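You operate a simulated robot arm through the tools that you are given. There is no shell and no other tool. Be economical: measure what you need, move in short steps, check, and stop when the job is done.

The job below is to be done with a simulated robot arm. You get a single attempt, and the scene is never put back.

TASK
Open the right door of the green cupboard, take the blue carton on the top of the green table and put it away on the upper shelf of the green cupboard and shut the door again. Put the pink spool on the top of the green table away on the lower shelf of the wall rack. Take the blue yarn cone on the top of the green table and put it away on the crate stand. Take the small brush on the top of the green table and put it away on the plywood shelf on the rails. Put the white yarn cone from the top of the green table in the teal tray. Open the right door of the grey cabinet. Any order will do. Set down upright: blue carton, pink spool, blue yarn cone.
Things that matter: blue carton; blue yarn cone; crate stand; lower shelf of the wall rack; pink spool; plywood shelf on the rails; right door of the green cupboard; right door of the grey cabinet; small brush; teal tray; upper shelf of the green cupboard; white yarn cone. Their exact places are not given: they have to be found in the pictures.

It is judged by the outcome, as a careful person would: the job done as asked, and still so three seconds after it is handed in. It fails if anything else is knocked over, pushed out of place, dropped, spilled or broken.

THE ROBOT
A 6-joint arm with a four-finger gripper on a trunk, on a base that drives. Base frame: it is fixed to the floor where the robot stands at the start and does not move with it; the origin is under the middle of the robot, x ahead of it, y to its left, z up. Lengths are in m, angles in rad, forces in N, time in s.
With the tool pointing down near the work surface it reaches from about 0.24 to 0.68 m from the robot's upright axis, wherever it stands. Its first joint turns from -2.897 to 2.897 rad. Places, roughly: blue carton [-0.75, 2.5, 0.75]; blue yarn cone [-0.25, 2.25, 1]; crate stand [-3.3, 2.6, 0.6]; lower shelf of the wall rack [5.9, 0.9, 1.1]; pink spool (6x6x8 cm) [-0.5, 2.3, 0.8]; plywood shelf on the rails [-2.4, 0.5, 0.7]; right door of the green cupboard [5.1, 0.1, 0.9]; right door of the grey cabinet [2.1, 3.1, 0.4]; small brush (10x4x5 cm) [-0.4, 2.1, 0.8]; teal tray (20x25x5 cm) [-0.9, 2.4, 0.8]; upper shelf of the green cupboard [5.4, 0.2, 1.3]; white yarn cone [-0.75, 2.25, 0.75]. Payload 3.43 kg.
The tool frame sits at the grasp point between the pads (the TCP): z along the fingers, y along the line on which they close. The tips reach 0.03 m beyond it. Largest opening 0.12 m; the body of the gripper starts 0.085 m behind the TCP.
Orientation is that of the tool frame in the base frame, as a unit quaternion [x, y, z, w]. With the fingers straight down and closing along the base's y, the tool's x points along the base's -x, its y along +y and its z along -z.

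THE INTERFACE
- The arm moves only by the tool jog_arm. Its argument "steps" is a list of rows, each an object (a shift or turn left out is 0, a gripper value left out holds the last) with "offset": the shift along the tool's x, y, z in m, a list of three; "rot": the turn, a rotation vector about the tool's x, y, z in rad, a list of three; "fingers": the closure, from 0 (fully open) to 1 (shut). In form: [{"offset": [x, y, z], "rot": [wx, wy, wz], "fingers": fingers}, ...]. A call has 1 to 10 rows; each row shifts and turns the commanded pose from where the row before left it, along the tool's axes as they then stand. A row lasts 0.2 s, in which the tool goes at most 0.05 m and 0.15 rad; a call with a longer step from one row to the next is refused whole, and so is a gripper value outside its range. A pose out of reach is approached as far as the arm can. The call stops where the force on the tool passes 40 N (or 10 N more than at its start, if that is more) or the arm is blocked; 0.2 s more then pass. Each finger halts on what it meets, pressing with about 42 N; the grip force reading is that of the motor and also rises with nothing between the fingers. The clock runs only during rows and for 0.2 s after the last one: add rows that do not move to give the fingers time. It gives the time, the measured TCP pose, the force on the tool (base axes), the opening and the grip force at its end, in the units of the frame above (readings bear some noise), with the torque about the TCP (base axes, N m) and any sound that the robot's microphone picked up.
- Cameras (640 x 400 px; columns grow to the right, rows downward): "scene" is now at [0.0687, 0.1309, 1.7109]; the picture's right is [-0.10, -1.00, 0.00], its down [-0.55, 0.05, -0.83] and it looks along [0.83, -0.08, -0.55] (base axes); focal length 280 px, centre (320, 200). "wrist" rides on the gripper at [0.071, -0.017, -0.121] in the tool frame; the picture's right is [0.23, 0.97, 0.00], its down [-0.81, 0.19, -0.55] and it looks along [-0.54, 0.13, 0.83] (tool axes); focal length 275 px, centre (320, 200).
- capture(camera): a new picture of that camera. No time passes.
- raise_lower(by): slides the trunk up (or, below 0, down) by that many m; the arm and the scene camera ride with it, the base frame stays. It gives what a move gives, with no picture.
- roll_base(legs): drives the robot by 1 to 6 legs, each [ahead, left, turn to the left] in m, m and rad, along the robot's own axes; the way and the turn of a leg run together, so that a leg with both is an arc; at most 1.5 m and 3.142 rad a leg. The arm and the cameras ride along, it lands a little off, and it stops where it bumps. It gives what a move gives.
- turn_head(pan, tilt): turns the head with the scene camera to pan (to the left, within 2.094 rad either way) and tilt (down, from -0.506 to 1.204), counted from straight ahead of the robot. It gives what a move gives.
- locate(camera, pixels): for up to 12 pixels [column, row] of the newest picture of that camera ("zoom" is the newest enlarged one), the place [x, y, z] in the base frame of the surface seen there, good to about 0.003 m. No time passes.
- close_up(camera, box): a new picture of the part [left, top, right, bottom] of that camera's present view, enlarged. No time passes.
- close_job(): hands the job in; it is judged then, once.

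Keep the steps short. Do not move on a guess: measure, check each grasp and each placing, and mend mistakes. In all there are 131 turns and 152 pictures (those below and enlarged ones count). Leave the gripper open and the arm clear of the work at the hand-in unless told otherwise, and finish with a single line.

The tools are called as a command line: name --argument value ..., lists and objects as JSON in quotes. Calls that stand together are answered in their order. jog_arm: Moves the arm, as the interface text tells. Its arguments: {"type":"object","properties":{"steps":{"type":"array","items":{"type":"object","properties":{"offset":{"type":"array","items":{"type":"number"}},"rot":{"type":"array","items":{"type":"number"}},"fingers":{"type":"number"}}}}},"required":["steps"]} The other tools are called the same way: raise_lower (by) slides the trunk up or down; roll_base (legs) drives the base; turn_head (pan, tilt) turns the head that bears the scene camera; capture (camera) takes a picture; locate (camera, pixels) gives the place of the surface under pixels of a picture; close_up (camera, box) takes an enlarged picture of a part of a camera's view; close_job () hands the job in.

At the start:

```text
time_s: 0.0
eef_pos: [0.3943, -0.0457, 1.2165]
orientation: [0.0, 1.0, -0.001, 0.0]
contact_force: [-0.5, -0.2, 0.7]
torque: [-0.01, 0.01, 0.03]
opening: 0.1199
grip_force: 0.2
trunk travel left (down, up): [-0.2, 0.24]
robot x, y, heading: [0.0002, 0.0001, -0.004]
head pan, tilt: [-0.096, 0.585]
```

scene: 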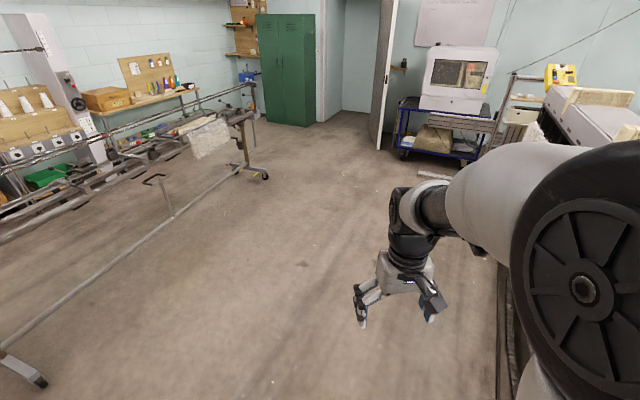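
wrist: 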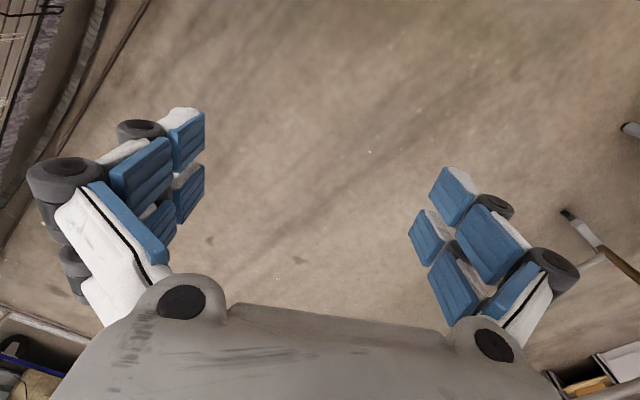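

I'll look around first: the head to the left towards the green table.

turn_head --pan 1.6 --tilt 0.4

capture --camera "scene"

turn_head --pan 2.09 --tilt 0.4

capture --camera "scene"

turn_head --pan 0.6 --tilt 0.4

capture --camera "scene"

```text
time_s: 1.7
eef_pos: [0.393, -0.0458, 1.2171]
orientation: [-0.001, 1.0, 0.0, 0.0]
contact_force: [0.5, -0.1, -0.2]
torque: [0.04, 0.0, 0.03]
opening: 0.1199
grip_force: 0.1
trunk travel left (down, up): [-0.2, 0.24]
robot x, y, heading: [0.0, -0.0025, -0.004]
head pan, tilt: [1.6, 0.4]
```

```text
149 pictures are left
```

scene: 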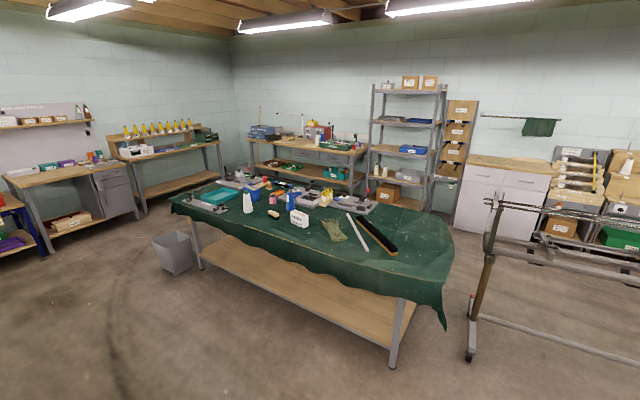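

```text
time_s: 2.7
eef_pos: [0.3945, -0.0473, 1.2178]
orientation: [0.0, 1.0, 0.0, 0.0]
contact_force: [0.8, 1.2, 0.0]
torque: [0.01, -0.04, 0.0]
opening: 0.1201
grip_force: 0.0
trunk travel left (down, up): [-0.2, 0.24]
robot x, y, heading: [-0.0037, -0.0019, -0.001]
head pan, tilt: [2.089, 0.4]
```

```text
148 pictures are left
```

scene: 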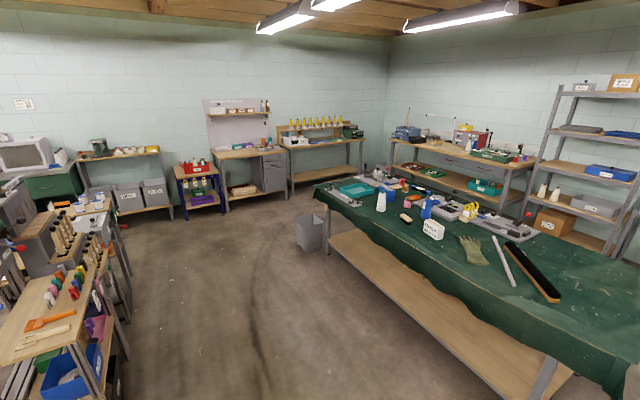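

```text
time_s: 4.2
eef_pos: [0.3937, -0.0475, 1.217]
orientation: [0.0, 1.0, 0.0, -0.001]
contact_force: [-0.5, -0.2, 0.2]
torque: [0.0, 0.0, -0.01]
opening: 0.12
grip_force: 0.1
trunk travel left (down, up): [-0.2, 0.24]
robot x, y, heading: [-0.0, 0.0004, 0.006]
head pan, tilt: [0.6, 0.4]
```

```text
147 pictures are left
```

scene: 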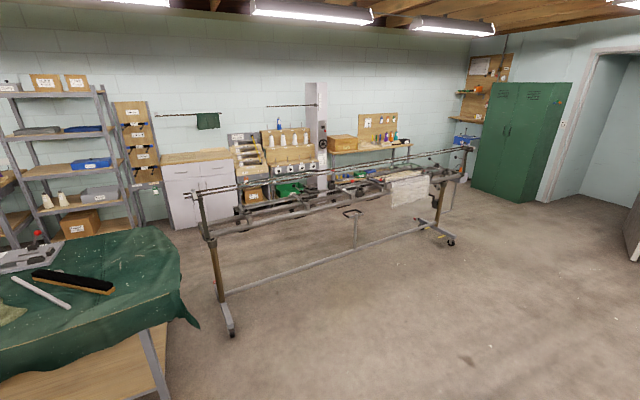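

This view shows the grey cabinet (200,190), the frame in front of it, the wall rack (475,100) and the green cupboard (515,140). I'll measure these.

locate --camera "scene" --pixels '[[470, 92], [468, 121], [489, 140], [530, 140], [560, 140], [180, 205], [220, 200], [232, 330], [450, 242], [197, 322], [160, 240], [232, 185]]'

close_up --camera "scene" --box '[440, 40, 600, 220]'

close_up --camera "scene" --box '[130, 120, 290, 260]'

turn_head --pan 2.09 --tilt 0.4

close_up --camera "scene" --box '[0, 100, 320, 300]'

close_up --camera "scene" --box '[310, 150, 550, 300]'

```text
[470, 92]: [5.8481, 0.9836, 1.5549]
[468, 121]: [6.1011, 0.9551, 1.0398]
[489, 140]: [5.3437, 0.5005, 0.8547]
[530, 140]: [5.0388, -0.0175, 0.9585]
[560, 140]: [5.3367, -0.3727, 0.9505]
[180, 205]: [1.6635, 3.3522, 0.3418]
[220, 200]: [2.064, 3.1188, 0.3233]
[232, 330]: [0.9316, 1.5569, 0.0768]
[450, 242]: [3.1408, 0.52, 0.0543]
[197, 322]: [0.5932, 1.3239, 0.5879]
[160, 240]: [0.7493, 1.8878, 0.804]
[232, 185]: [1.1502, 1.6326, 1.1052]
```

```text
2.22 times, centred on (520, 130) of scene
```

zoom: 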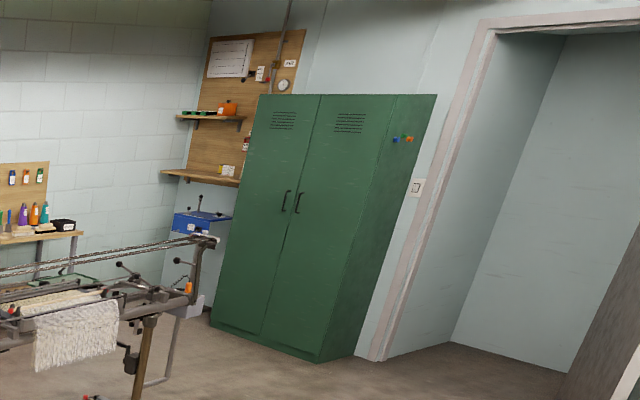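

```text
2.86 times, centred on (210, 190) of scene
```

zoom: 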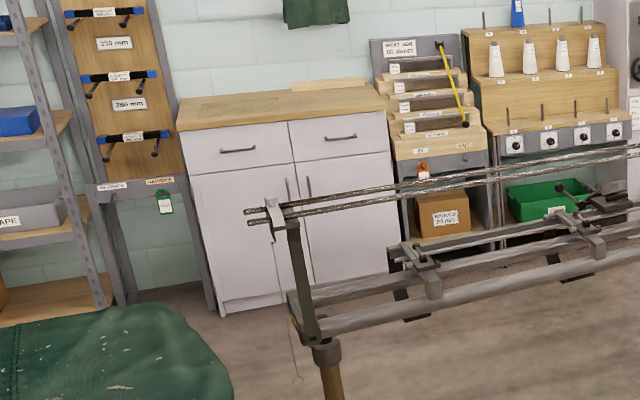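

```text
time_s: 5.8
eef_pos: [0.3948, -0.0475, 1.2161]
orientation: [0.0, 1.0, -0.001, 0.0]
contact_force: [-0.9, -0.8, -0.7]
torque: [0.02, 0.0, -0.03]
opening: 0.1204
grip_force: 0.1
trunk travel left (down, up): [-0.2, 0.24]
robot x, y, heading: [0.0011, -0.0008, 0.003]
head pan, tilt: [2.089, 0.4]
```

```text
2.00 times, centred on (160, 200) of scene
```

zoom: 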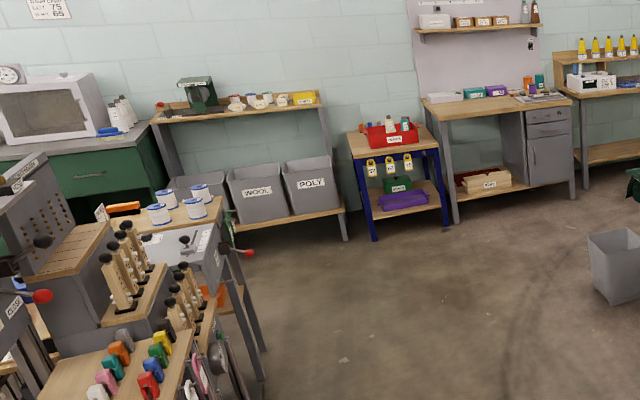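

```text
2.67 times, centred on (430, 225) of scene
```

zoom: 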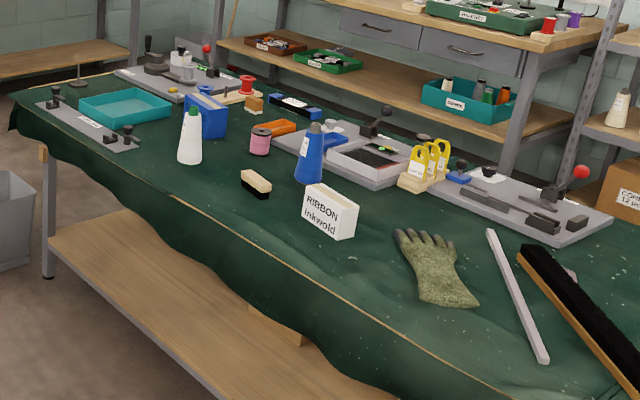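

Table objects in the zoom: white cone (190,140), tray (125,107), blue carton (208,115), pink spool (260,140), blue cone (310,160), brush (255,185). Measure them.

locate --camera "zoom" --pixels '[[190, 150], [127, 112], [205, 118], [211, 92], [259, 140], [310, 165], [310, 126], [256, 180], [330, 212], [178, 196], [375, 325], [215, 165]]'

close_up --camera "scene" --box '[0, 100, 320, 300]'

locate --camera "zoom" --pixels '[[378, 153], [424, 143], [388, 132], [400, 182], [405, 205], [372, 237], [150, 345], [600, 260], [75, 380], [264, 350], [210, 205], [40, 370]]'

```text
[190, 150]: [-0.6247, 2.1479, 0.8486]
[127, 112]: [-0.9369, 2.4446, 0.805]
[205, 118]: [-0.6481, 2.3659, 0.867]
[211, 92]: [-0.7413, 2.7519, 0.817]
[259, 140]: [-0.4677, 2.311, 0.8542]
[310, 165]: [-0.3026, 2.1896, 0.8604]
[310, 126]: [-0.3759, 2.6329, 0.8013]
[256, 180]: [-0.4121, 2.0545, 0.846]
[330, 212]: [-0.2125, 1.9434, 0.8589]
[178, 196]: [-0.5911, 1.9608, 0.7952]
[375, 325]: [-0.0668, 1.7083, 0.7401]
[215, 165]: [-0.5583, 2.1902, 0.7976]
```

```text
2.00 times, centred on (160, 200) of scene
```

zoom: 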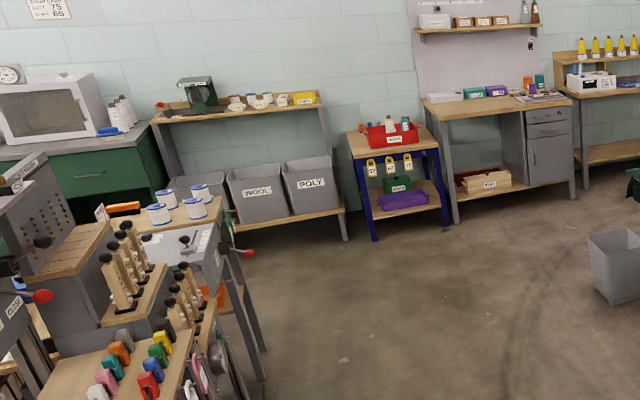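

```text
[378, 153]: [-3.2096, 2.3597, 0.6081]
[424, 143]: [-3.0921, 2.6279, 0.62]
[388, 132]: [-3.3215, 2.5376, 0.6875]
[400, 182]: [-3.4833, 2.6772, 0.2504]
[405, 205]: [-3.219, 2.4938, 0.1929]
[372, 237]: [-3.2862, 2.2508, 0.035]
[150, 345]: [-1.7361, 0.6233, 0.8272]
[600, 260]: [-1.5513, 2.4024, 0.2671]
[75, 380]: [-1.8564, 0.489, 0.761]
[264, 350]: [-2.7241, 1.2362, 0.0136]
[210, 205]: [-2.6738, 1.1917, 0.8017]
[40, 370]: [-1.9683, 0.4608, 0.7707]
```

The table is at z≈0.795, front edge near y≈1.75. I'll turn to face it, drive near it, and look.

roll_base --legs '[[0, 0, 1.571], [0.9, 0.5, 0]]'

turn_head --pan 0.0 --tilt 0.75

capture --camera "scene"

turn_head --pan 1.0 --tilt 1.2

capture --camera "scene"

```text
time_s: 14.9
eef_pos: [-0.3875, 1.3196, 1.2171]
orientation: [-0.688, 0.726, 0.0, 0.0]
contact_force: [-0.2, -0.5, -0.3]
torque: [-0.03, 0.01, -0.02]
opening: 0.12
grip_force: 0.0
trunk travel left (down, up): [-0.2, 0.24]
robot x, y, heading: [-0.4544, 0.9279, 1.512]
head pan, tilt: [2.089, 0.4]
```

```text
time_s: 16.9
eef_pos: [-0.389, 1.3209, 1.2167]
orientation: [-0.687, 0.726, 0.0, -0.001]
contact_force: [-0.4, -0.4, 0.2]
torque: [-0.02, -0.02, -0.01]
opening: 0.1199
grip_force: 0.1
trunk travel left (down, up): [-0.2, 0.24]
robot x, y, heading: [-0.4519, 0.9281, 1.514]
head pan, tilt: [0.0, 0.75]
```

```text
141 pictures are left
```

scene: 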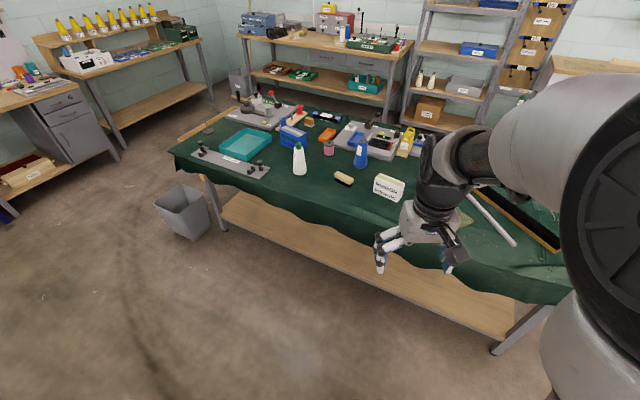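

```text
time_s: 18.1
eef_pos: [-0.3874, 1.3189, 1.2169]
orientation: [-0.688, 0.726, 0.0, 0.001]
contact_force: [-0.7, 0.2, 0.7]
torque: [0.01, 0.0, -0.03]
opening: 0.1199
grip_force: 0.1
trunk travel left (down, up): [-0.2, 0.24]
robot x, y, heading: [-0.4547, 0.9295, 1.515]
head pan, tilt: [1.0, 1.201]
```

```text
140 pictures are left
```

scene: 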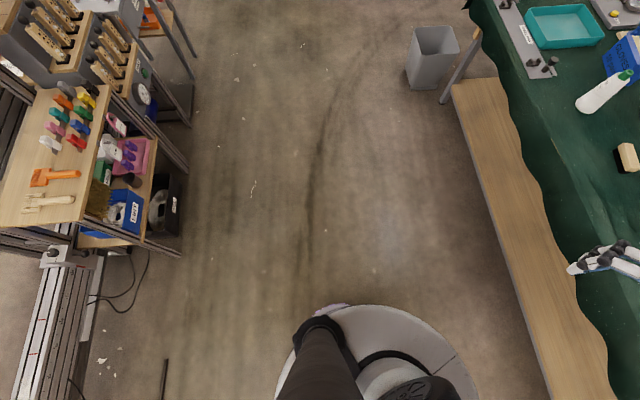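

The base seems round. I'll measure its edge (345,305),(460,380), the shelf front edge (490,200),(540,330) and the drape edge.

locate --camera "scene" --pixels '[[400, 307], [455, 365], [290, 360], [490, 200], [535, 330], [555, 200], [500, 100], [600, 350], [380, 330], [60, 150], [30, 200], [540, 390]]'

```text
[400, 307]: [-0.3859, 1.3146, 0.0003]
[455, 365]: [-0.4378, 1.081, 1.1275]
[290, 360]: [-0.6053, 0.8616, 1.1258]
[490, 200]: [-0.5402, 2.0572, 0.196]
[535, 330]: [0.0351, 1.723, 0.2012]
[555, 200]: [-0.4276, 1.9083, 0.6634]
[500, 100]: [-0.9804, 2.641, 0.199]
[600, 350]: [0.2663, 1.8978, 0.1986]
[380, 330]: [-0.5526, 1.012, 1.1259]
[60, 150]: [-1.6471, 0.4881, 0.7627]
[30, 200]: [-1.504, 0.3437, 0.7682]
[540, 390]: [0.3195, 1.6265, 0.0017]
```

The table is turned about 30°; its depth direction is (0.5, 0.865). I'll face it squarely and come closer, keeping about 0.35 m from the cloth.

roll_base --legs '[[0, 0, -0.468], [0.45, 0.65, 0]]'

turn_head --pan 0.0 --tilt 0.9

capture --camera "scene"

capture --camera "wrist"

```text
time_s: 23.8
eef_pos: [-0.5824, 1.9715, 1.2167]
orientation: [-0.512, 0.859, 0.001, 0.0]
contact_force: [0.6, -1.0, 0.1]
torque: [-0.04, 0.0, 0.02]
opening: 0.1202
grip_force: 0.0
trunk travel left (down, up): [-0.2, 0.24]
robot x, y, heading: [-0.8087, 1.6486, 1.081]
head pan, tilt: [1.0, 1.201]
```

```text
time_s: 25.0
eef_pos: [-0.5826, 1.9706, 1.2166]
orientation: [-0.511, 0.859, 0.0, -0.001]
contact_force: [-0.7, 0.1, -0.6]
torque: [0.0, 0.02, 0.01]
opening: 0.1201
grip_force: 0.1
trunk travel left (down, up): [-0.2, 0.24]
robot x, y, heading: [-0.8108, 1.6464, 1.076]
head pan, tilt: [0.0, 0.901]
```

```text
139 pictures are left
```

scene: 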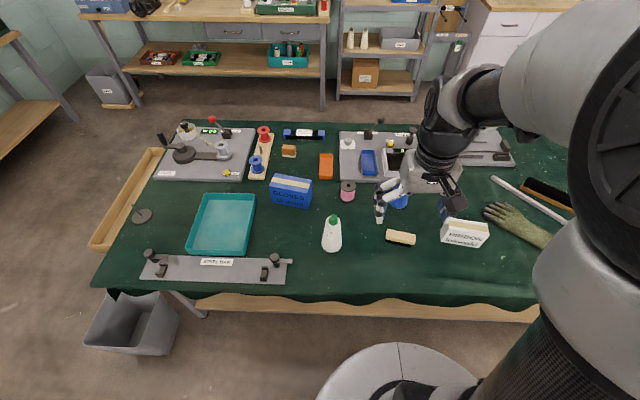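

```text
138 pictures are left
```

wrist: 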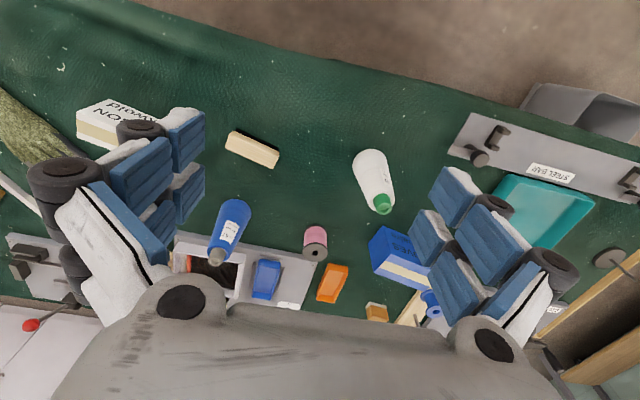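

Everything is in view. I'll enlarge the objects and measure them.

close_up --camera "scene" --box '[180, 150, 420, 290]'

locate --camera "scene" --pixels '[[333, 220], [332, 246], [205, 198], [253, 198], [190, 250], [245, 253], [222, 225], [400, 237], [389, 234], [412, 239], [348, 187], [292, 183]]'

locate --camera "wrist" --pixels '[[385, 202], [370, 165], [235, 145], [270, 155], [317, 235], [216, 255], [230, 215], [400, 275], [410, 260], [382, 240], [375, 265], [545, 210]]'

```text
2.67 times, centred on (300, 220) of scene
```

zoom: 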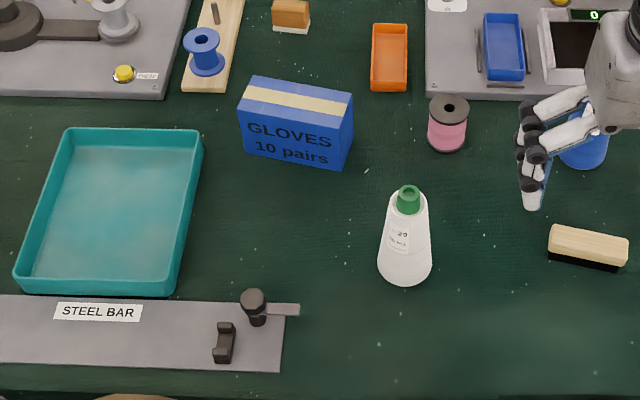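

```text
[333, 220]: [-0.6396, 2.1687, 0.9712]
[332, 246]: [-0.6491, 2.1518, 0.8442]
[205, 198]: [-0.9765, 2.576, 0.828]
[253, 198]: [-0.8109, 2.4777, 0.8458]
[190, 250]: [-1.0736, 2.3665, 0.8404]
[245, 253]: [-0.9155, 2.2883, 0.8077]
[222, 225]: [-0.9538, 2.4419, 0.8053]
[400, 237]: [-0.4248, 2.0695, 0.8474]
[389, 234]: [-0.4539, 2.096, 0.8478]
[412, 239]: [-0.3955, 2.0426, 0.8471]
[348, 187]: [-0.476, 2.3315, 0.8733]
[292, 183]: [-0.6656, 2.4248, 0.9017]
```

```text
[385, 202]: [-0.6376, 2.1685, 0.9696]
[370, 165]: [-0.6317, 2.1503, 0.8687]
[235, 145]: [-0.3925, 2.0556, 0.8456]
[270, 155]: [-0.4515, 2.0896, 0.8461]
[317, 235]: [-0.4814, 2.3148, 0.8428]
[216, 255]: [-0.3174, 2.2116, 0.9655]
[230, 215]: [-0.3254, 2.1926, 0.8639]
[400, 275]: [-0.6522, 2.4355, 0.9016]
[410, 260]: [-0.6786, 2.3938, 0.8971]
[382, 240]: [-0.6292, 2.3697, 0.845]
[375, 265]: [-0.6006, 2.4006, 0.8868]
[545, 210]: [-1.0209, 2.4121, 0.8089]
```

White cone axis ≈ (-0.639, 2.168), top at z 0.971. I'll go over it, then take a wrist picture before straddling it.

jog_arm --steps '[{"offset": [-0.0291, 0.0286, 0], "fingers": 0}, {"offset": [-0.0291, 0.0286, 0]}, {"offset": [-0.0291, 0.0286, 0]}, {"offset": [-0.0291, 0.0286, 0]}, {"offset": [-0.0291, 0.0286, 0]}, {"offset": [0, 0, 0.05]}, {"offset": [0, 0, 0.05]}, {"offset": [0, 0, 0.05]}, {"offset": [0, 0, 0.05]}]'

capture --camera "wrist"

```text
time_s: 27.0
eef_pos: [-0.6389, 2.1724, 1.0187]
orientation: [-0.512, 0.859, -0.001, -0.001]
contact_force: [-0.2, -0.1, -0.4]
torque: [-0.03, 0.05, 0.0]
opening: 0.1196
grip_force: 0.1
trunk travel left (down, up): [-0.2, 0.24]
robot x, y, heading: [-0.8073, 1.6527, 1.077]
head pan, tilt: [0.0, 0.901]
```

```text
136 pictures are left
```

wrist: 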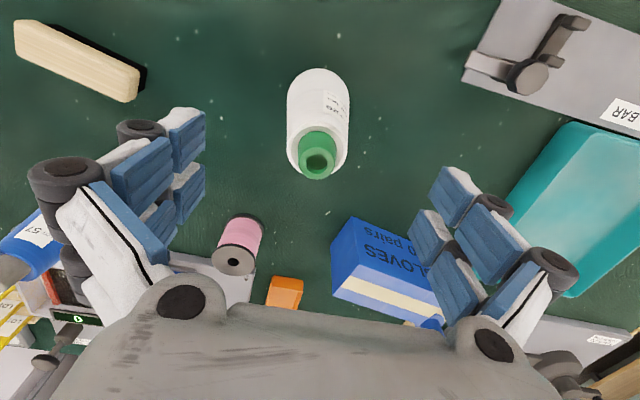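

The cone is centred between the pads. Descend and grip.

jog_arm --steps '[{"offset": [0.003, 0, 0.04]}, {"offset": [0, 0, 0.04]}, {"offset": [0, 0, 0.033]}, {"fingers": 1}, {"fingers": 1}, {"fingers": 1}, {"fingers": 1}, {"fingers": 1}, {"fingers": 1}, {"fingers": 1}]'

jog_arm --steps '[{"offset": [0, 0, -0.04]}, {"offset": [0, 0, -0.04]}, {"offset": [0, 0, -0.04]}]'

capture --camera "wrist"

```text
time_s: 29.2
eef_pos: [-0.6412, 2.1669, 0.9061]
orientation: [-0.511, 0.859, 0.001, 0.001]
contact_force: [-1.5, 2.2, 4.0]
torque: [0.11, -0.03, 0.04]
opening: 0.0574
grip_force: 42.1
trunk travel left (down, up): [-0.2, 0.24]
robot x, y, heading: [-0.8121, 1.6506, 1.074]
head pan, tilt: [0.0, 0.901]
```

```text
time_s: 30.0
eef_pos: [-0.64, 2.161, 1.0253]
orientation: [-0.512, 0.859, -0.001, -0.001]
contact_force: [0.6, -0.2, -1.3]
torque: [-0.01, 0.01, -0.01]
opening: 0.0573
grip_force: 42.1
trunk travel left (down, up): [-0.2, 0.24]
robot x, y, heading: [-0.8078, 1.6466, 1.078]
head pan, tilt: [0.0, 0.901]
```

```text
135 pictures are left
```

wrist: 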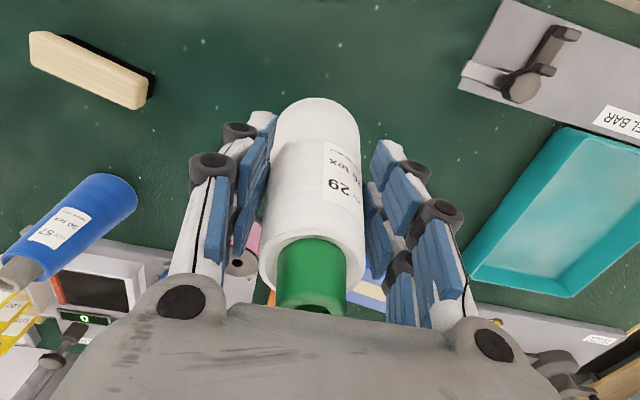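

Held (bottom is 0.111 below the TCP). Lift a bit and roll 0.3 m left to have the tray in reach.

jog_arm --steps '[{"offset": [0, 0, -0.04]}]'

roll_base --legs '[[0, 0.3, 0]]'

capture --camera "scene"

```text
time_s: 30.4
eef_pos: [-0.643, 2.1631, 1.0672]
orientation: [-0.512, 0.859, 0.0, 0.0]
contact_force: [-0.4, -0.9, -2.8]
torque: [-0.02, -0.03, -0.01]
opening: 0.0574
grip_force: 41.5
trunk travel left (down, up): [-0.2, 0.24]
robot x, y, heading: [-0.8077, 1.6468, 1.073]
head pan, tilt: [0.0, 0.901]
```

```text
time_s: 32.5
eef_pos: [-0.9057, 2.309, 1.0666]
orientation: [-0.51, 0.86, 0.0, 0.0]
contact_force: [0.3, 0.0, -2.7]
torque: [-0.09, -0.01, -0.01]
opening: 0.0574
grip_force: 41.9
trunk travel left (down, up): [-0.2, 0.24]
robot x, y, heading: [-1.0741, 1.7906, 1.069]
head pan, tilt: [0.0, 0.901]
```

```text
134 pictures are left
```

scene: 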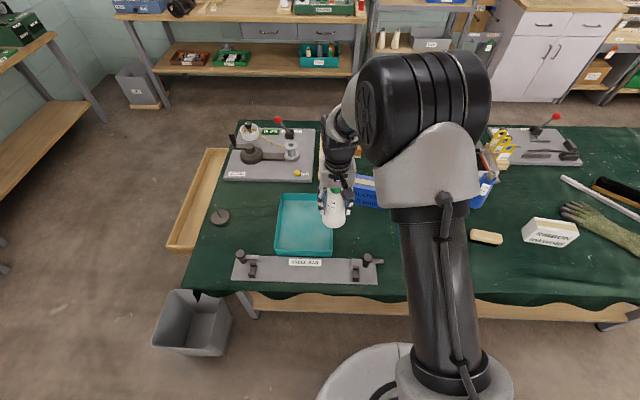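

Move over the tray centre (-0.945, 2.43) and lower until near the floor of the tray.

jog_arm --steps '[{"offset": [-0.029, 0.031, 0]}, {"offset": [-0.029, 0.031, 0]}, {"offset": [-0.029, 0.031, 0]}, {"offset": [0, 0, 0.05]}, {"offset": [0, 0, 0.05]}, {"offset": [0, 0, 0.035]}, {"offset": [0, 0, 0.01]}]'

capture --camera "wrist"

close_up --camera "scene" --box '[220, 150, 420, 290]'

```text
time_s: 34.1
eef_pos: [-0.9459, 2.4276, 0.9197]
orientation: [-0.51, 0.86, 0.0, 0.0]
contact_force: [-0.1, 0.8, -2.9]
torque: [-0.04, 0.0, 0.0]
opening: 0.0569
grip_force: 41.9
trunk travel left (down, up): [-0.2, 0.24]
robot x, y, heading: [-1.0751, 1.7909, 1.076]
head pan, tilt: [0.0, 0.901]
```

```text
133 pictures are left
```

wrist: 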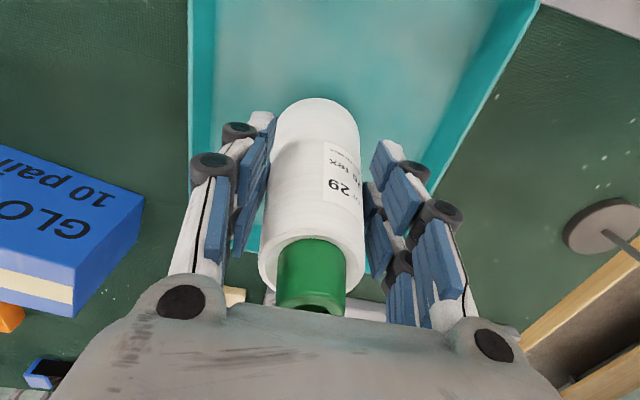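

```text
2.86 times, centred on (320, 220) of scene
```

zoom: 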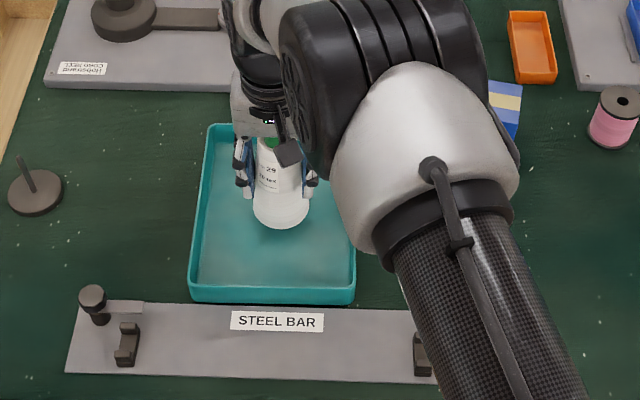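

Inside the tray. Lower by small steps to contact and release.

jog_arm --steps '[{"offset": [0.005, 0, 0.003]}, {"offset": [0.005, 0, 0.003]}, {}]'

```text
time_s: 34.9
eef_pos: [-0.9504, 2.4191, 0.9155]
orientation: [-0.509, 0.861, 0.0, 0.0]
contact_force: [0.2, -0.4, -2.3]
torque: [-0.06, 0.04, 0.0]
opening: 0.0572
grip_force: 42.5
trunk travel left (down, up): [-0.2, 0.24]
robot x, y, heading: [-1.0785, 1.7888, 1.064]
head pan, tilt: [0.0, 0.901]
```

jog_arm --steps '[{"offset": [0, 0, 0.002]}, {"offset": [0, 0, 0.002]}, {"offset": [0, 0, 0.002]}, {}]'

```text
time_s: 35.9
eef_pos: [-0.9497, 2.4218, 0.9133]
orientation: [-0.51, 0.86, 0.001, 0.001]
contact_force: [2.2, -4.9, 17.1]
torque: [-0.47, -0.37, -0.02]
opening: 0.0572
grip_force: 41.9
trunk travel left (down, up): [-0.2, 0.24]
robot x, y, heading: [-1.0754, 1.7914, 1.067]
head pan, tilt: [0.0, 0.901]
```

Contact (17 N up). Release and rise.

jog_arm --steps '[{"offset": [0, 0, -0.002], "fingers": 0.3}, {"fingers": 0}, {}, {}, {}, {}, {"offset": [0, 0, -0.04]}, {"offset": [0, 0, -0.05]}, {"offset": [0, 0, -0.05]}, {"offset": [0, 0, -0.05]}]'

capture --camera "wrist"

```text
time_s: 38.1
eef_pos: [-0.9529, 2.4189, 1.1019]
orientation: [-0.51, 0.86, 0.001, 0.0]
contact_force: [0.6, -0.1, -0.2]
torque: [0.03, 0.01, 0.02]
opening: 0.1199
grip_force: 0.0
trunk travel left (down, up): [-0.2, 0.24]
robot x, y, heading: [-1.0765, 1.7914, 1.069]
head pan, tilt: [0.0, 0.901]
```

```text
131 pictures are left
```

wrist: 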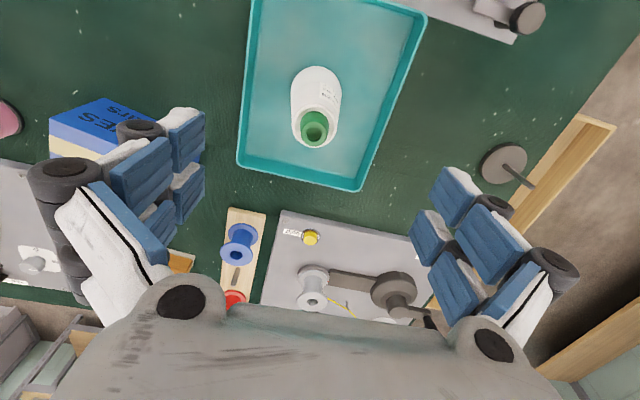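

The white cone stands in the tray. Next the brush: roll right 0.4 m, turn the tool so that it closes across the brush.

roll_base --legs '[[0, -0.4, 0]]'

jog_arm --steps '[{"rot": [0, 0, -0.149]}, {"rot": [0, 0, -0.149]}, {"rot": [0, 0, -0.149]}, {"rot": [0, 0, -0.149]}, {"rot": [0, 0, -0.149]}, {"rot": [0, 0, -0.149]}, {"rot": [0, 0, -0.149]}, {"rot": [0, 0, -0.149]}, {"rot": [0, 0, -0.149]}]'

capture --camera "wrist"

```text
time_s: 40.6
eef_pos: [-0.5944, 2.2258, 1.1002]
orientation: [-0.508, 0.862, 0.0, 0.0]
contact_force: [0.1, 0.3, -0.9]
torque: [0.0, 0.03, -0.01]
opening: 0.1199
grip_force: 0.1
trunk travel left (down, up): [-0.2, 0.24]
robot x, y, heading: [-0.7257, 1.5976, 1.065]
head pan, tilt: [0.0, 0.901]
```

```text
time_s: 42.6
eef_pos: [-0.5965, 2.2243, 1.1012]
orientation: [0.933, -0.359, 0.0, 0.0]
contact_force: [-0.5, -0.2, 0.1]
torque: [-0.02, 0.01, 0.0]
opening: 0.1199
grip_force: 0.0
trunk travel left (down, up): [-0.2, 0.24]
robot x, y, heading: [-0.7224, 1.6021, 1.064]
head pan, tilt: [0.0, 0.901]
```

```text
130 pictures are left
```

wrist: 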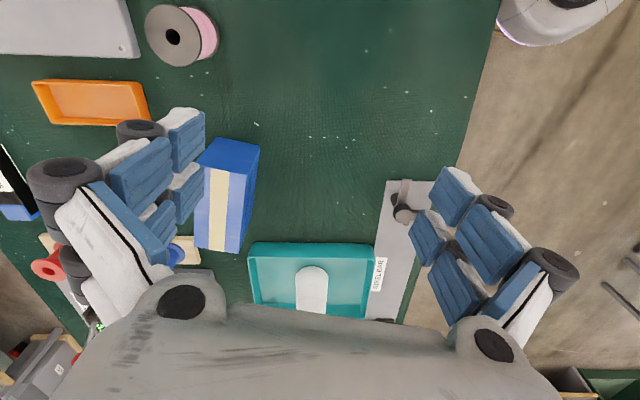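

jog_arm --steps '[{"offset": [0.0464, 0, 0]}, {"offset": [0.0464, 0, 0]}, {"offset": [0.0464, 0, 0]}, {"offset": [0.0464, 0, 0]}, {"offset": [0.0464, -0.002, 0]}, {"offset": [0, 0, 0.05]}, {"offset": [0, 0, 0.05]}, {"offset": [0, 0, 0.05]}, {}]'

capture --camera "wrist"

```text
time_s: 44.6
eef_pos: [-0.4222, 2.0719, 0.9504]
orientation: [0.933, -0.36, -0.001, 0.0]
contact_force: [-0.2, -0.8, -0.5]
torque: [0.02, 0.02, 0.02]
opening: 0.1199
grip_force: 0.0
trunk travel left (down, up): [-0.2, 0.24]
robot x, y, heading: [-0.726, 1.6006, 1.063]
head pan, tilt: [0.0, 0.901]
```

```text
129 pictures are left
```

wrist: 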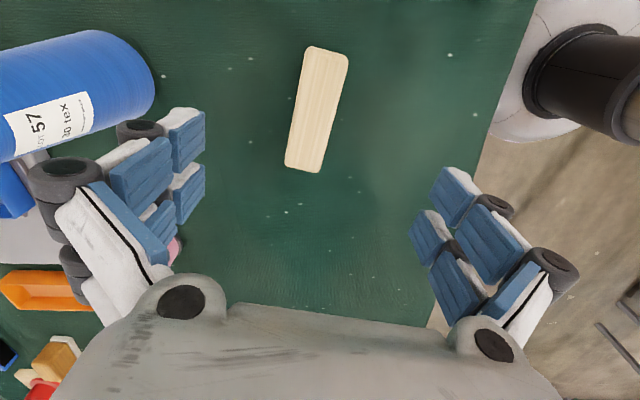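

The brush is lined up with the tool's x axis and centred. Descend to z≈0.835 and grip.

jog_arm --steps '[{"offset": [0, 0, 0.05]}, {"offset": [0, 0, 0.05]}, {"offset": [0, 0, 0.015]}, {"fingers": 1}, {}, {}, {}, {}, {}, {}]'

jog_arm --steps '[{}, {}, {"offset": [0, 0, -0.04]}, {"offset": [0, 0, -0.05]}, {"offset": [0, 0, -0.05]}, {"offset": [0, 0, -0.05]}, {"offset": [0, 0, -0.05]}]'

capture --camera "wrist"

```text
time_s: 46.8
eef_pos: [-0.423, 2.0699, 0.8338]
orientation: [0.933, -0.36, 0.0, 0.0]
contact_force: [0.6, 0.6, 1.2]
torque: [0.02, 0.0, -0.02]
opening: 0.0327
grip_force: 35.4
trunk travel left (down, up): [-0.2, 0.24]
robot x, y, heading: [-0.722, 1.5963, 1.061]
head pan, tilt: [0.0, 0.901]
```

```text
time_s: 48.4
eef_pos: [-0.4234, 2.0694, 1.0764]
orientation: [0.933, -0.36, 0.001, 0.0]
contact_force: [-0.7, -0.5, -0.4]
torque: [0.05, 0.03, 0.0]
opening: 0.0321
grip_force: 42.4
trunk travel left (down, up): [-0.2, 0.24]
robot x, y, heading: [-0.7254, 1.5987, 1.064]
head pan, tilt: [0.0, 0.901]
```

```text
128 pictures are left
```

wrist: 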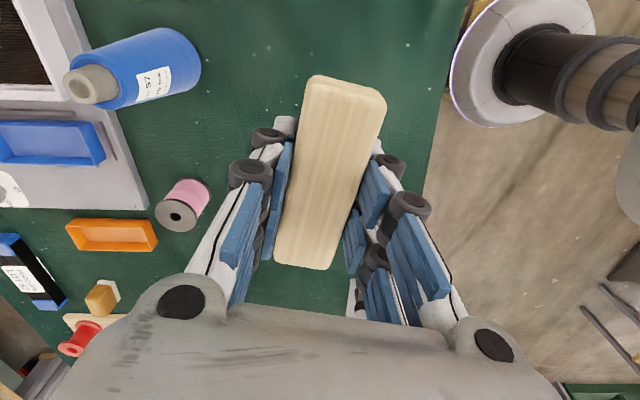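

Brush held (bottom 0.04 below the TCP). Back off from the table and turn left towards the plywood shelf area, then look.

roll_base --legs '[[-0.4, 0, 0], [0, 0, 1.9]]'

turn_head --pan 0.1 --tilt 0.55

capture --camera "scene"

```text
time_s: 55.5
eef_pos: [-1.4642, 1.368, 1.0767]
orientation: [0.83, 0.558, 0.0, 0.0]
contact_force: [0.4, -0.5, -0.2]
torque: [0.0, -0.01, 0.01]
opening: 0.0324
grip_force: 42.3
trunk travel left (down, up): [-0.2, 0.24]
robot x, y, heading: [-0.9151, 1.2473, 2.984]
head pan, tilt: [0.0, 0.901]
```

```text
time_s: 56.3
eef_pos: [-1.4642, 1.3677, 1.0758]
orientation: [0.83, 0.558, -0.001, 0.0]
contact_force: [-0.8, -0.2, -1.9]
torque: [-0.01, -0.01, 0.02]
opening: 0.0325
grip_force: 42.3
trunk travel left (down, up): [-0.2, 0.24]
robot x, y, heading: [-0.9138, 1.2494, 2.989]
head pan, tilt: [0.099, 0.55]
```

```text
127 pictures are left
```

scene: 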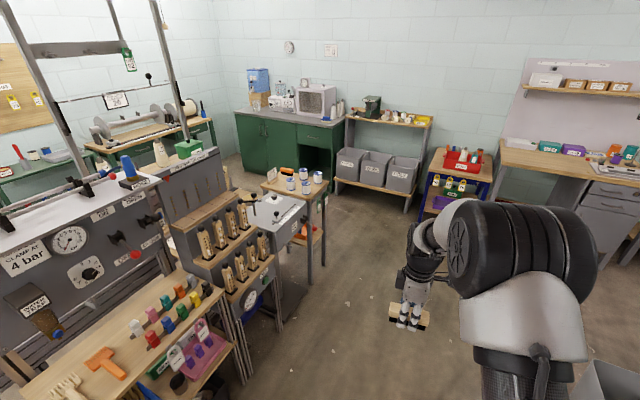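

Measure candidates near (-2.4,0.5,0.7) in this view, and enlarge.

locate --camera "scene" --pixels '[[130, 345], [80, 365], [215, 265], [250, 290], [190, 225], [300, 188], [270, 215], [30, 220], [130, 165], [190, 165], [90, 210], [255, 330]]'

close_up --camera "scene" --box '[0, 130, 340, 400]'

```text
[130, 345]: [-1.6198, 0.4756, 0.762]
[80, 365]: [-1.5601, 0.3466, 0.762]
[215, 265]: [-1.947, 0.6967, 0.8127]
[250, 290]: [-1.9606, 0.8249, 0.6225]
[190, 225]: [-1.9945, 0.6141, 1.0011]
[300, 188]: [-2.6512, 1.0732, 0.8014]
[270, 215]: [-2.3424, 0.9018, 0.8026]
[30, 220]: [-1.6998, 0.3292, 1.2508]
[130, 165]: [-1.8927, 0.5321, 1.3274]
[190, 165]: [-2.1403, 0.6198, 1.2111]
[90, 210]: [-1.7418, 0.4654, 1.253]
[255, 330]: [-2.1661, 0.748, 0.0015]
```

```text
1.48 times, centred on (170, 265) of scene
```

zoom: 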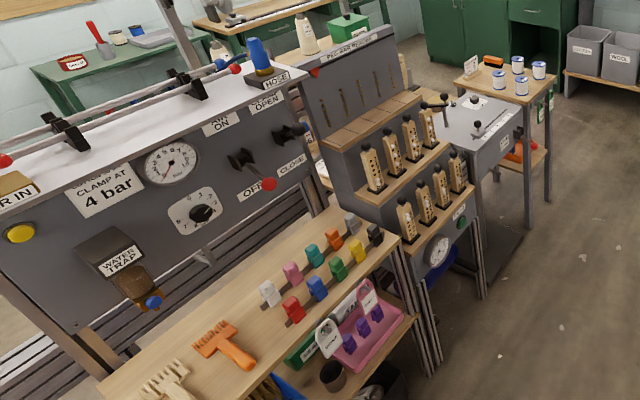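

The shelf probably lies behind this machine. Raise the trunk and look over it more to the left.

raise_lower --by 0.24

turn_head --pan 0.5 --tilt 0.5

capture --camera "scene"

turn_head --pan 1.3 --tilt 0.5

capture --camera "scene"

```text
time_s: 58.8
eef_pos: [-1.4644, 1.3672, 1.3166]
orientation: [0.83, 0.558, 0.0, 0.0]
contact_force: [-0.4, 0.1, -0.3]
torque: [-0.03, 0.01, 0.03]
opening: 0.0324
grip_force: 41.6
trunk travel left (down, up): [-0.44, 0.0]
robot x, y, heading: [-0.9208, 1.2444, 2.983]
head pan, tilt: [0.099, 0.55]
```

```text
time_s: 59.7
eef_pos: [-1.4643, 1.3667, 1.3165]
orientation: [0.829, 0.559, 0.0, 0.0]
contact_force: [-0.2, -0.3, -0.1]
torque: [0.02, 0.0, 0.0]
opening: 0.0325
grip_force: 42.0
trunk travel left (down, up): [-0.44, 0.0]
robot x, y, heading: [-0.9168, 1.2438, 2.986]
head pan, tilt: [0.499, 0.499]
```

```text
125 pictures are left
```

scene: 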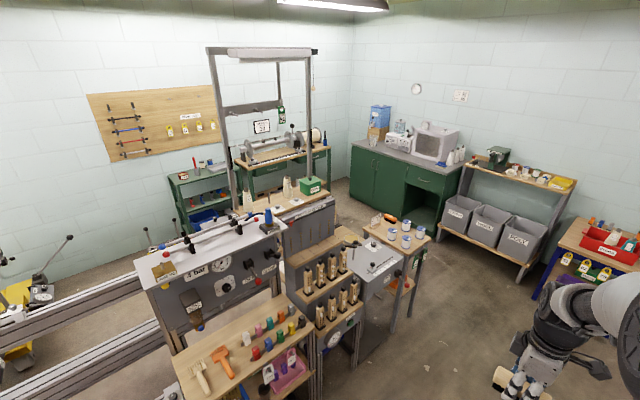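

```text
time_s: 60.8
eef_pos: [-1.4643, 1.3671, 1.3154]
orientation: [0.829, 0.559, -0.001, 0.0]
contact_force: [0.0, 0.0, -1.6]
torque: [-0.03, 0.01, -0.01]
opening: 0.0324
grip_force: 42.0
trunk travel left (down, up): [-0.44, 0.0]
robot x, y, heading: [-0.9182, 1.2461, 2.982]
head pan, tilt: [1.3, 0.499]
```

```text
124 pictures are left
```

scene: 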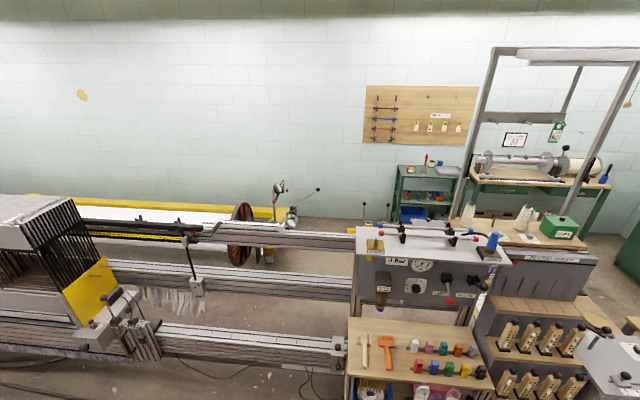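

There's a plywood surface behind the panel at (500,228). Measure it and its surroundings.

close_up --camera "scene" --box '[340, 180, 640, 400]'

locate --camera "scene" --pixels '[[480, 227], [505, 237], [540, 240], [560, 228], [525, 212], [420, 235], [490, 250], [580, 255], [415, 335], [360, 322], [540, 185], [410, 210]]'

```text
1.82 times, centred on (490, 290) of scene
```

zoom: 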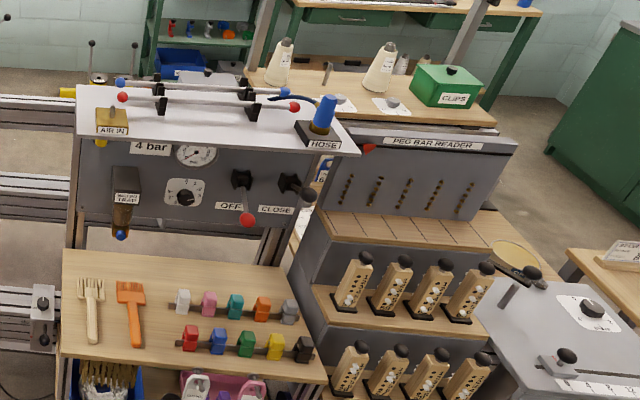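

```text
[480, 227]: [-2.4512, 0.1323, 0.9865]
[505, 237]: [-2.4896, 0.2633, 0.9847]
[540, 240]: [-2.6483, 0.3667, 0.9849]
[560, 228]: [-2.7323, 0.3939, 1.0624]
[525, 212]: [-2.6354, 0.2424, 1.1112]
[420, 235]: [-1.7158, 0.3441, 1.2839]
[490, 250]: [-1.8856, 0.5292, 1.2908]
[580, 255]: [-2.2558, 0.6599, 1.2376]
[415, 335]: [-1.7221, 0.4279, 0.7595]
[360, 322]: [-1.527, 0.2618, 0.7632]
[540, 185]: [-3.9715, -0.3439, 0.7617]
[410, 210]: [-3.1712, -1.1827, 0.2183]
```

There's a lower plywood surface right of the peg reader at zoom (490,225)-(550,275). Measure it.

locate --camera "zoom" --pixels '[[488, 222], [500, 235], [535, 262], [515, 258], [550, 278], [300, 250], [310, 205], [340, 215], [420, 225], [590, 255], [530, 285], [325, 165]]'

turn_head --pan 0.7 --tilt 0.6

close_up --camera "scene" --box '[180, 120, 500, 320]'

```text
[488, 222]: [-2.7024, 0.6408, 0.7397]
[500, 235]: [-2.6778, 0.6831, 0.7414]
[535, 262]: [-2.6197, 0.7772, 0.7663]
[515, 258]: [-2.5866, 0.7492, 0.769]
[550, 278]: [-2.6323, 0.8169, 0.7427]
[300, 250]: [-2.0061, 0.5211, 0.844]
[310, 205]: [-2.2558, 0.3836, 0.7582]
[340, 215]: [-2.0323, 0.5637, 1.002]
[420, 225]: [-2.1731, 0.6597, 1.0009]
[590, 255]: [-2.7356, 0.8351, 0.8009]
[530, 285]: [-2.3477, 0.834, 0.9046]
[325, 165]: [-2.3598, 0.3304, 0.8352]
```

```text
time_s: 61.8
eef_pos: [-1.4644, 1.367, 1.3157]
orientation: [0.83, 0.558, 0.0, 0.0]
contact_force: [-0.3, 0.1, -0.6]
torque: [-0.01, -0.01, -0.03]
opening: 0.0323
grip_force: 41.7
trunk travel left (down, up): [-0.44, 0.0]
robot x, y, heading: [-0.9199, 1.2505, 2.991]
head pan, tilt: [0.7, 0.6]
```

```text
2.00 times, centred on (340, 220) of scene
```

zoom: 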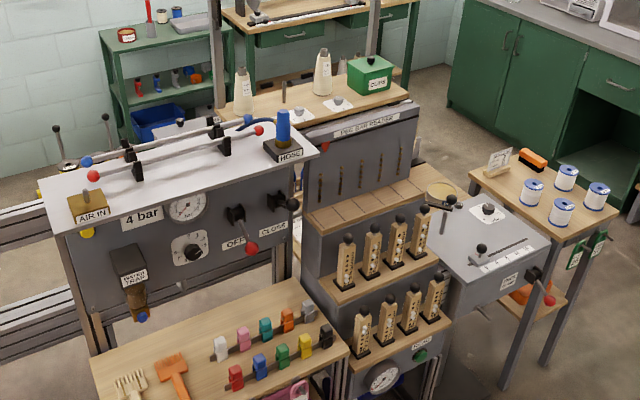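

Indeed: a plywood surface at z≈0.741 behind the peg reader, around (-2.6,0.7). Drive around the can table on the open floor to see it from the other side.

roll_base --legs '[[1.4, -0.28, 0]]'

turn_head --pan 0.8 --tilt 0.6

capture --camera "scene"

```text
time_s: 68.8
eef_pos: [-2.7834, 1.8517, 1.3173]
orientation: [0.827, 0.563, -0.001, 0.0]
contact_force: [-0.7, -0.3, -1.0]
torque: [-0.01, -0.03, -0.01]
opening: 0.0323
grip_force: 42.1
trunk travel left (down, up): [-0.44, 0.0]
robot x, y, heading: [-2.2402, 1.7358, 2.995]
head pan, tilt: [0.7, 0.6]
```

```text
time_s: 69.5
eef_pos: [-2.7842, 1.851, 1.3163]
orientation: [0.827, 0.563, 0.0, 0.0]
contact_force: [-0.1, -0.1, -0.8]
torque: [-0.01, -0.02, 0.0]
opening: 0.0319
grip_force: 41.7
trunk travel left (down, up): [-0.44, 0.0]
robot x, y, heading: [-2.2392, 1.7374, 2.992]
head pan, tilt: [0.799, 0.6]
```

```text
121 pictures are left
```

scene: 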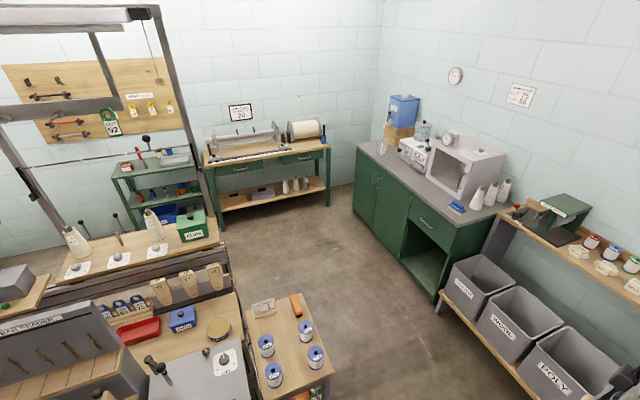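

Now the plywood shelf is visible at (180,320) with a red tray, blue box and tin. Measure free area and free floor around.

close_up --camera "scene" --box '[30, 180, 370, 400]'

locate --camera "scene" --pixels '[[235, 300], [222, 355], [170, 345], [205, 305], [240, 352], [255, 300], [310, 295], [218, 328], [182, 318], [352, 225], [440, 305], [228, 265]]'

```text
1.82 times, centred on (200, 290) of scene
```

zoom: 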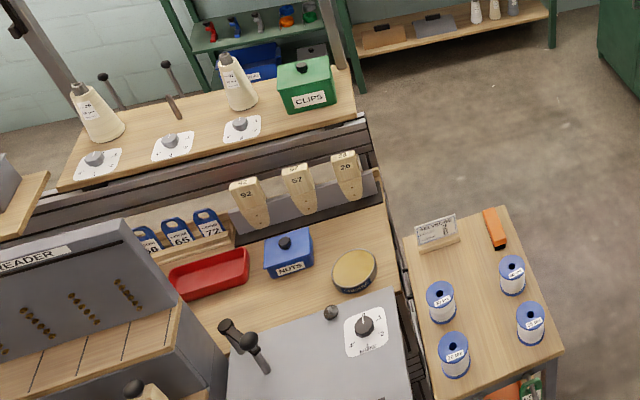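

```text
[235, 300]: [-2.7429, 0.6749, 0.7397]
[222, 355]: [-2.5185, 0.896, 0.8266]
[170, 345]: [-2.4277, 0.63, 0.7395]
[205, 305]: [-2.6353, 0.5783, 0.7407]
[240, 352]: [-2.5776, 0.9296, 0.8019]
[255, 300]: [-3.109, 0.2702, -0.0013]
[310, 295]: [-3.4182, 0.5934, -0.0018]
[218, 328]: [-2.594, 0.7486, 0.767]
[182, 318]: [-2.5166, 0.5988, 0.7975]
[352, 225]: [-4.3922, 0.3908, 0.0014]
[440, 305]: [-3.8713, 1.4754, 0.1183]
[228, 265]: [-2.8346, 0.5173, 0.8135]
```

Measure the free zone and the can table's corners in the zoom.

locate --camera "zoom" --pixels '[[384, 207], [392, 262], [335, 232], [320, 255], [378, 265], [505, 207], [407, 238], [562, 350], [432, 380], [262, 255], [225, 310], [372, 190]]'

```text
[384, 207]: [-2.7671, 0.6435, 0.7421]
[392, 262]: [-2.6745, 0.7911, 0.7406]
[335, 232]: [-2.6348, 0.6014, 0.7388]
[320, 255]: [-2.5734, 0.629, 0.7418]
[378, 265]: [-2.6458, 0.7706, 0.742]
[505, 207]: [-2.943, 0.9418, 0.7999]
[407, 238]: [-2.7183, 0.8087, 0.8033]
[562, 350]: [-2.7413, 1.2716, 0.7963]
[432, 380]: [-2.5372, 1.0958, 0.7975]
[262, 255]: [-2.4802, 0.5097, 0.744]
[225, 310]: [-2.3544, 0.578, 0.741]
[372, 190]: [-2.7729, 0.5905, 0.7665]
```

Free zone found: brush goes at about (-2.68, 0.645), length along (-0.85,0.53). I'll drive around the can table's west side and turn to face the shelf.

roll_base --legs '[[1.0, 0.39, 0], [-0.05, 0.8, 0], [0, 0, -3.0]]'

turn_head --pan 0.0 --tilt 0.9

capture --camera "scene"

```text
time_s: 86.0
eef_pos: [-2.7857, 0.6491, 1.3177]
orientation: [-0.608, 0.794, 0.0, 0.0]
contact_force: [-0.6, 0.0, -0.1]
torque: [-0.02, 0.0, 0.01]
opening: 0.0323
grip_force: 42.0
trunk travel left (down, up): [-0.44, 0.0]
robot x, y, heading: [-3.3449, 0.7083, -0.038]
head pan, tilt: [0.799, 0.6]
```

```text
time_s: 87.1
eef_pos: [-2.7855, 0.6491, 1.3162]
orientation: [-0.608, 0.794, 0.0, 0.0]
contact_force: [0.2, 0.1, 0.3]
torque: [-0.01, 0.03, -0.01]
opening: 0.0325
grip_force: 41.7
trunk travel left (down, up): [-0.44, 0.0]
robot x, y, heading: [-3.3415, 0.7012, -0.037]
head pan, tilt: [0.0, 0.901]
```

```text
119 pictures are left
```

scene: 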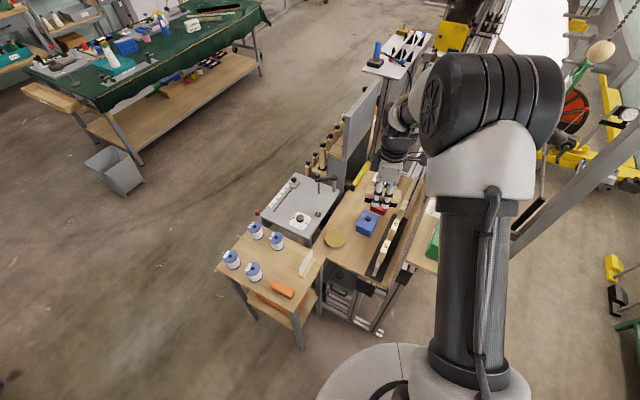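

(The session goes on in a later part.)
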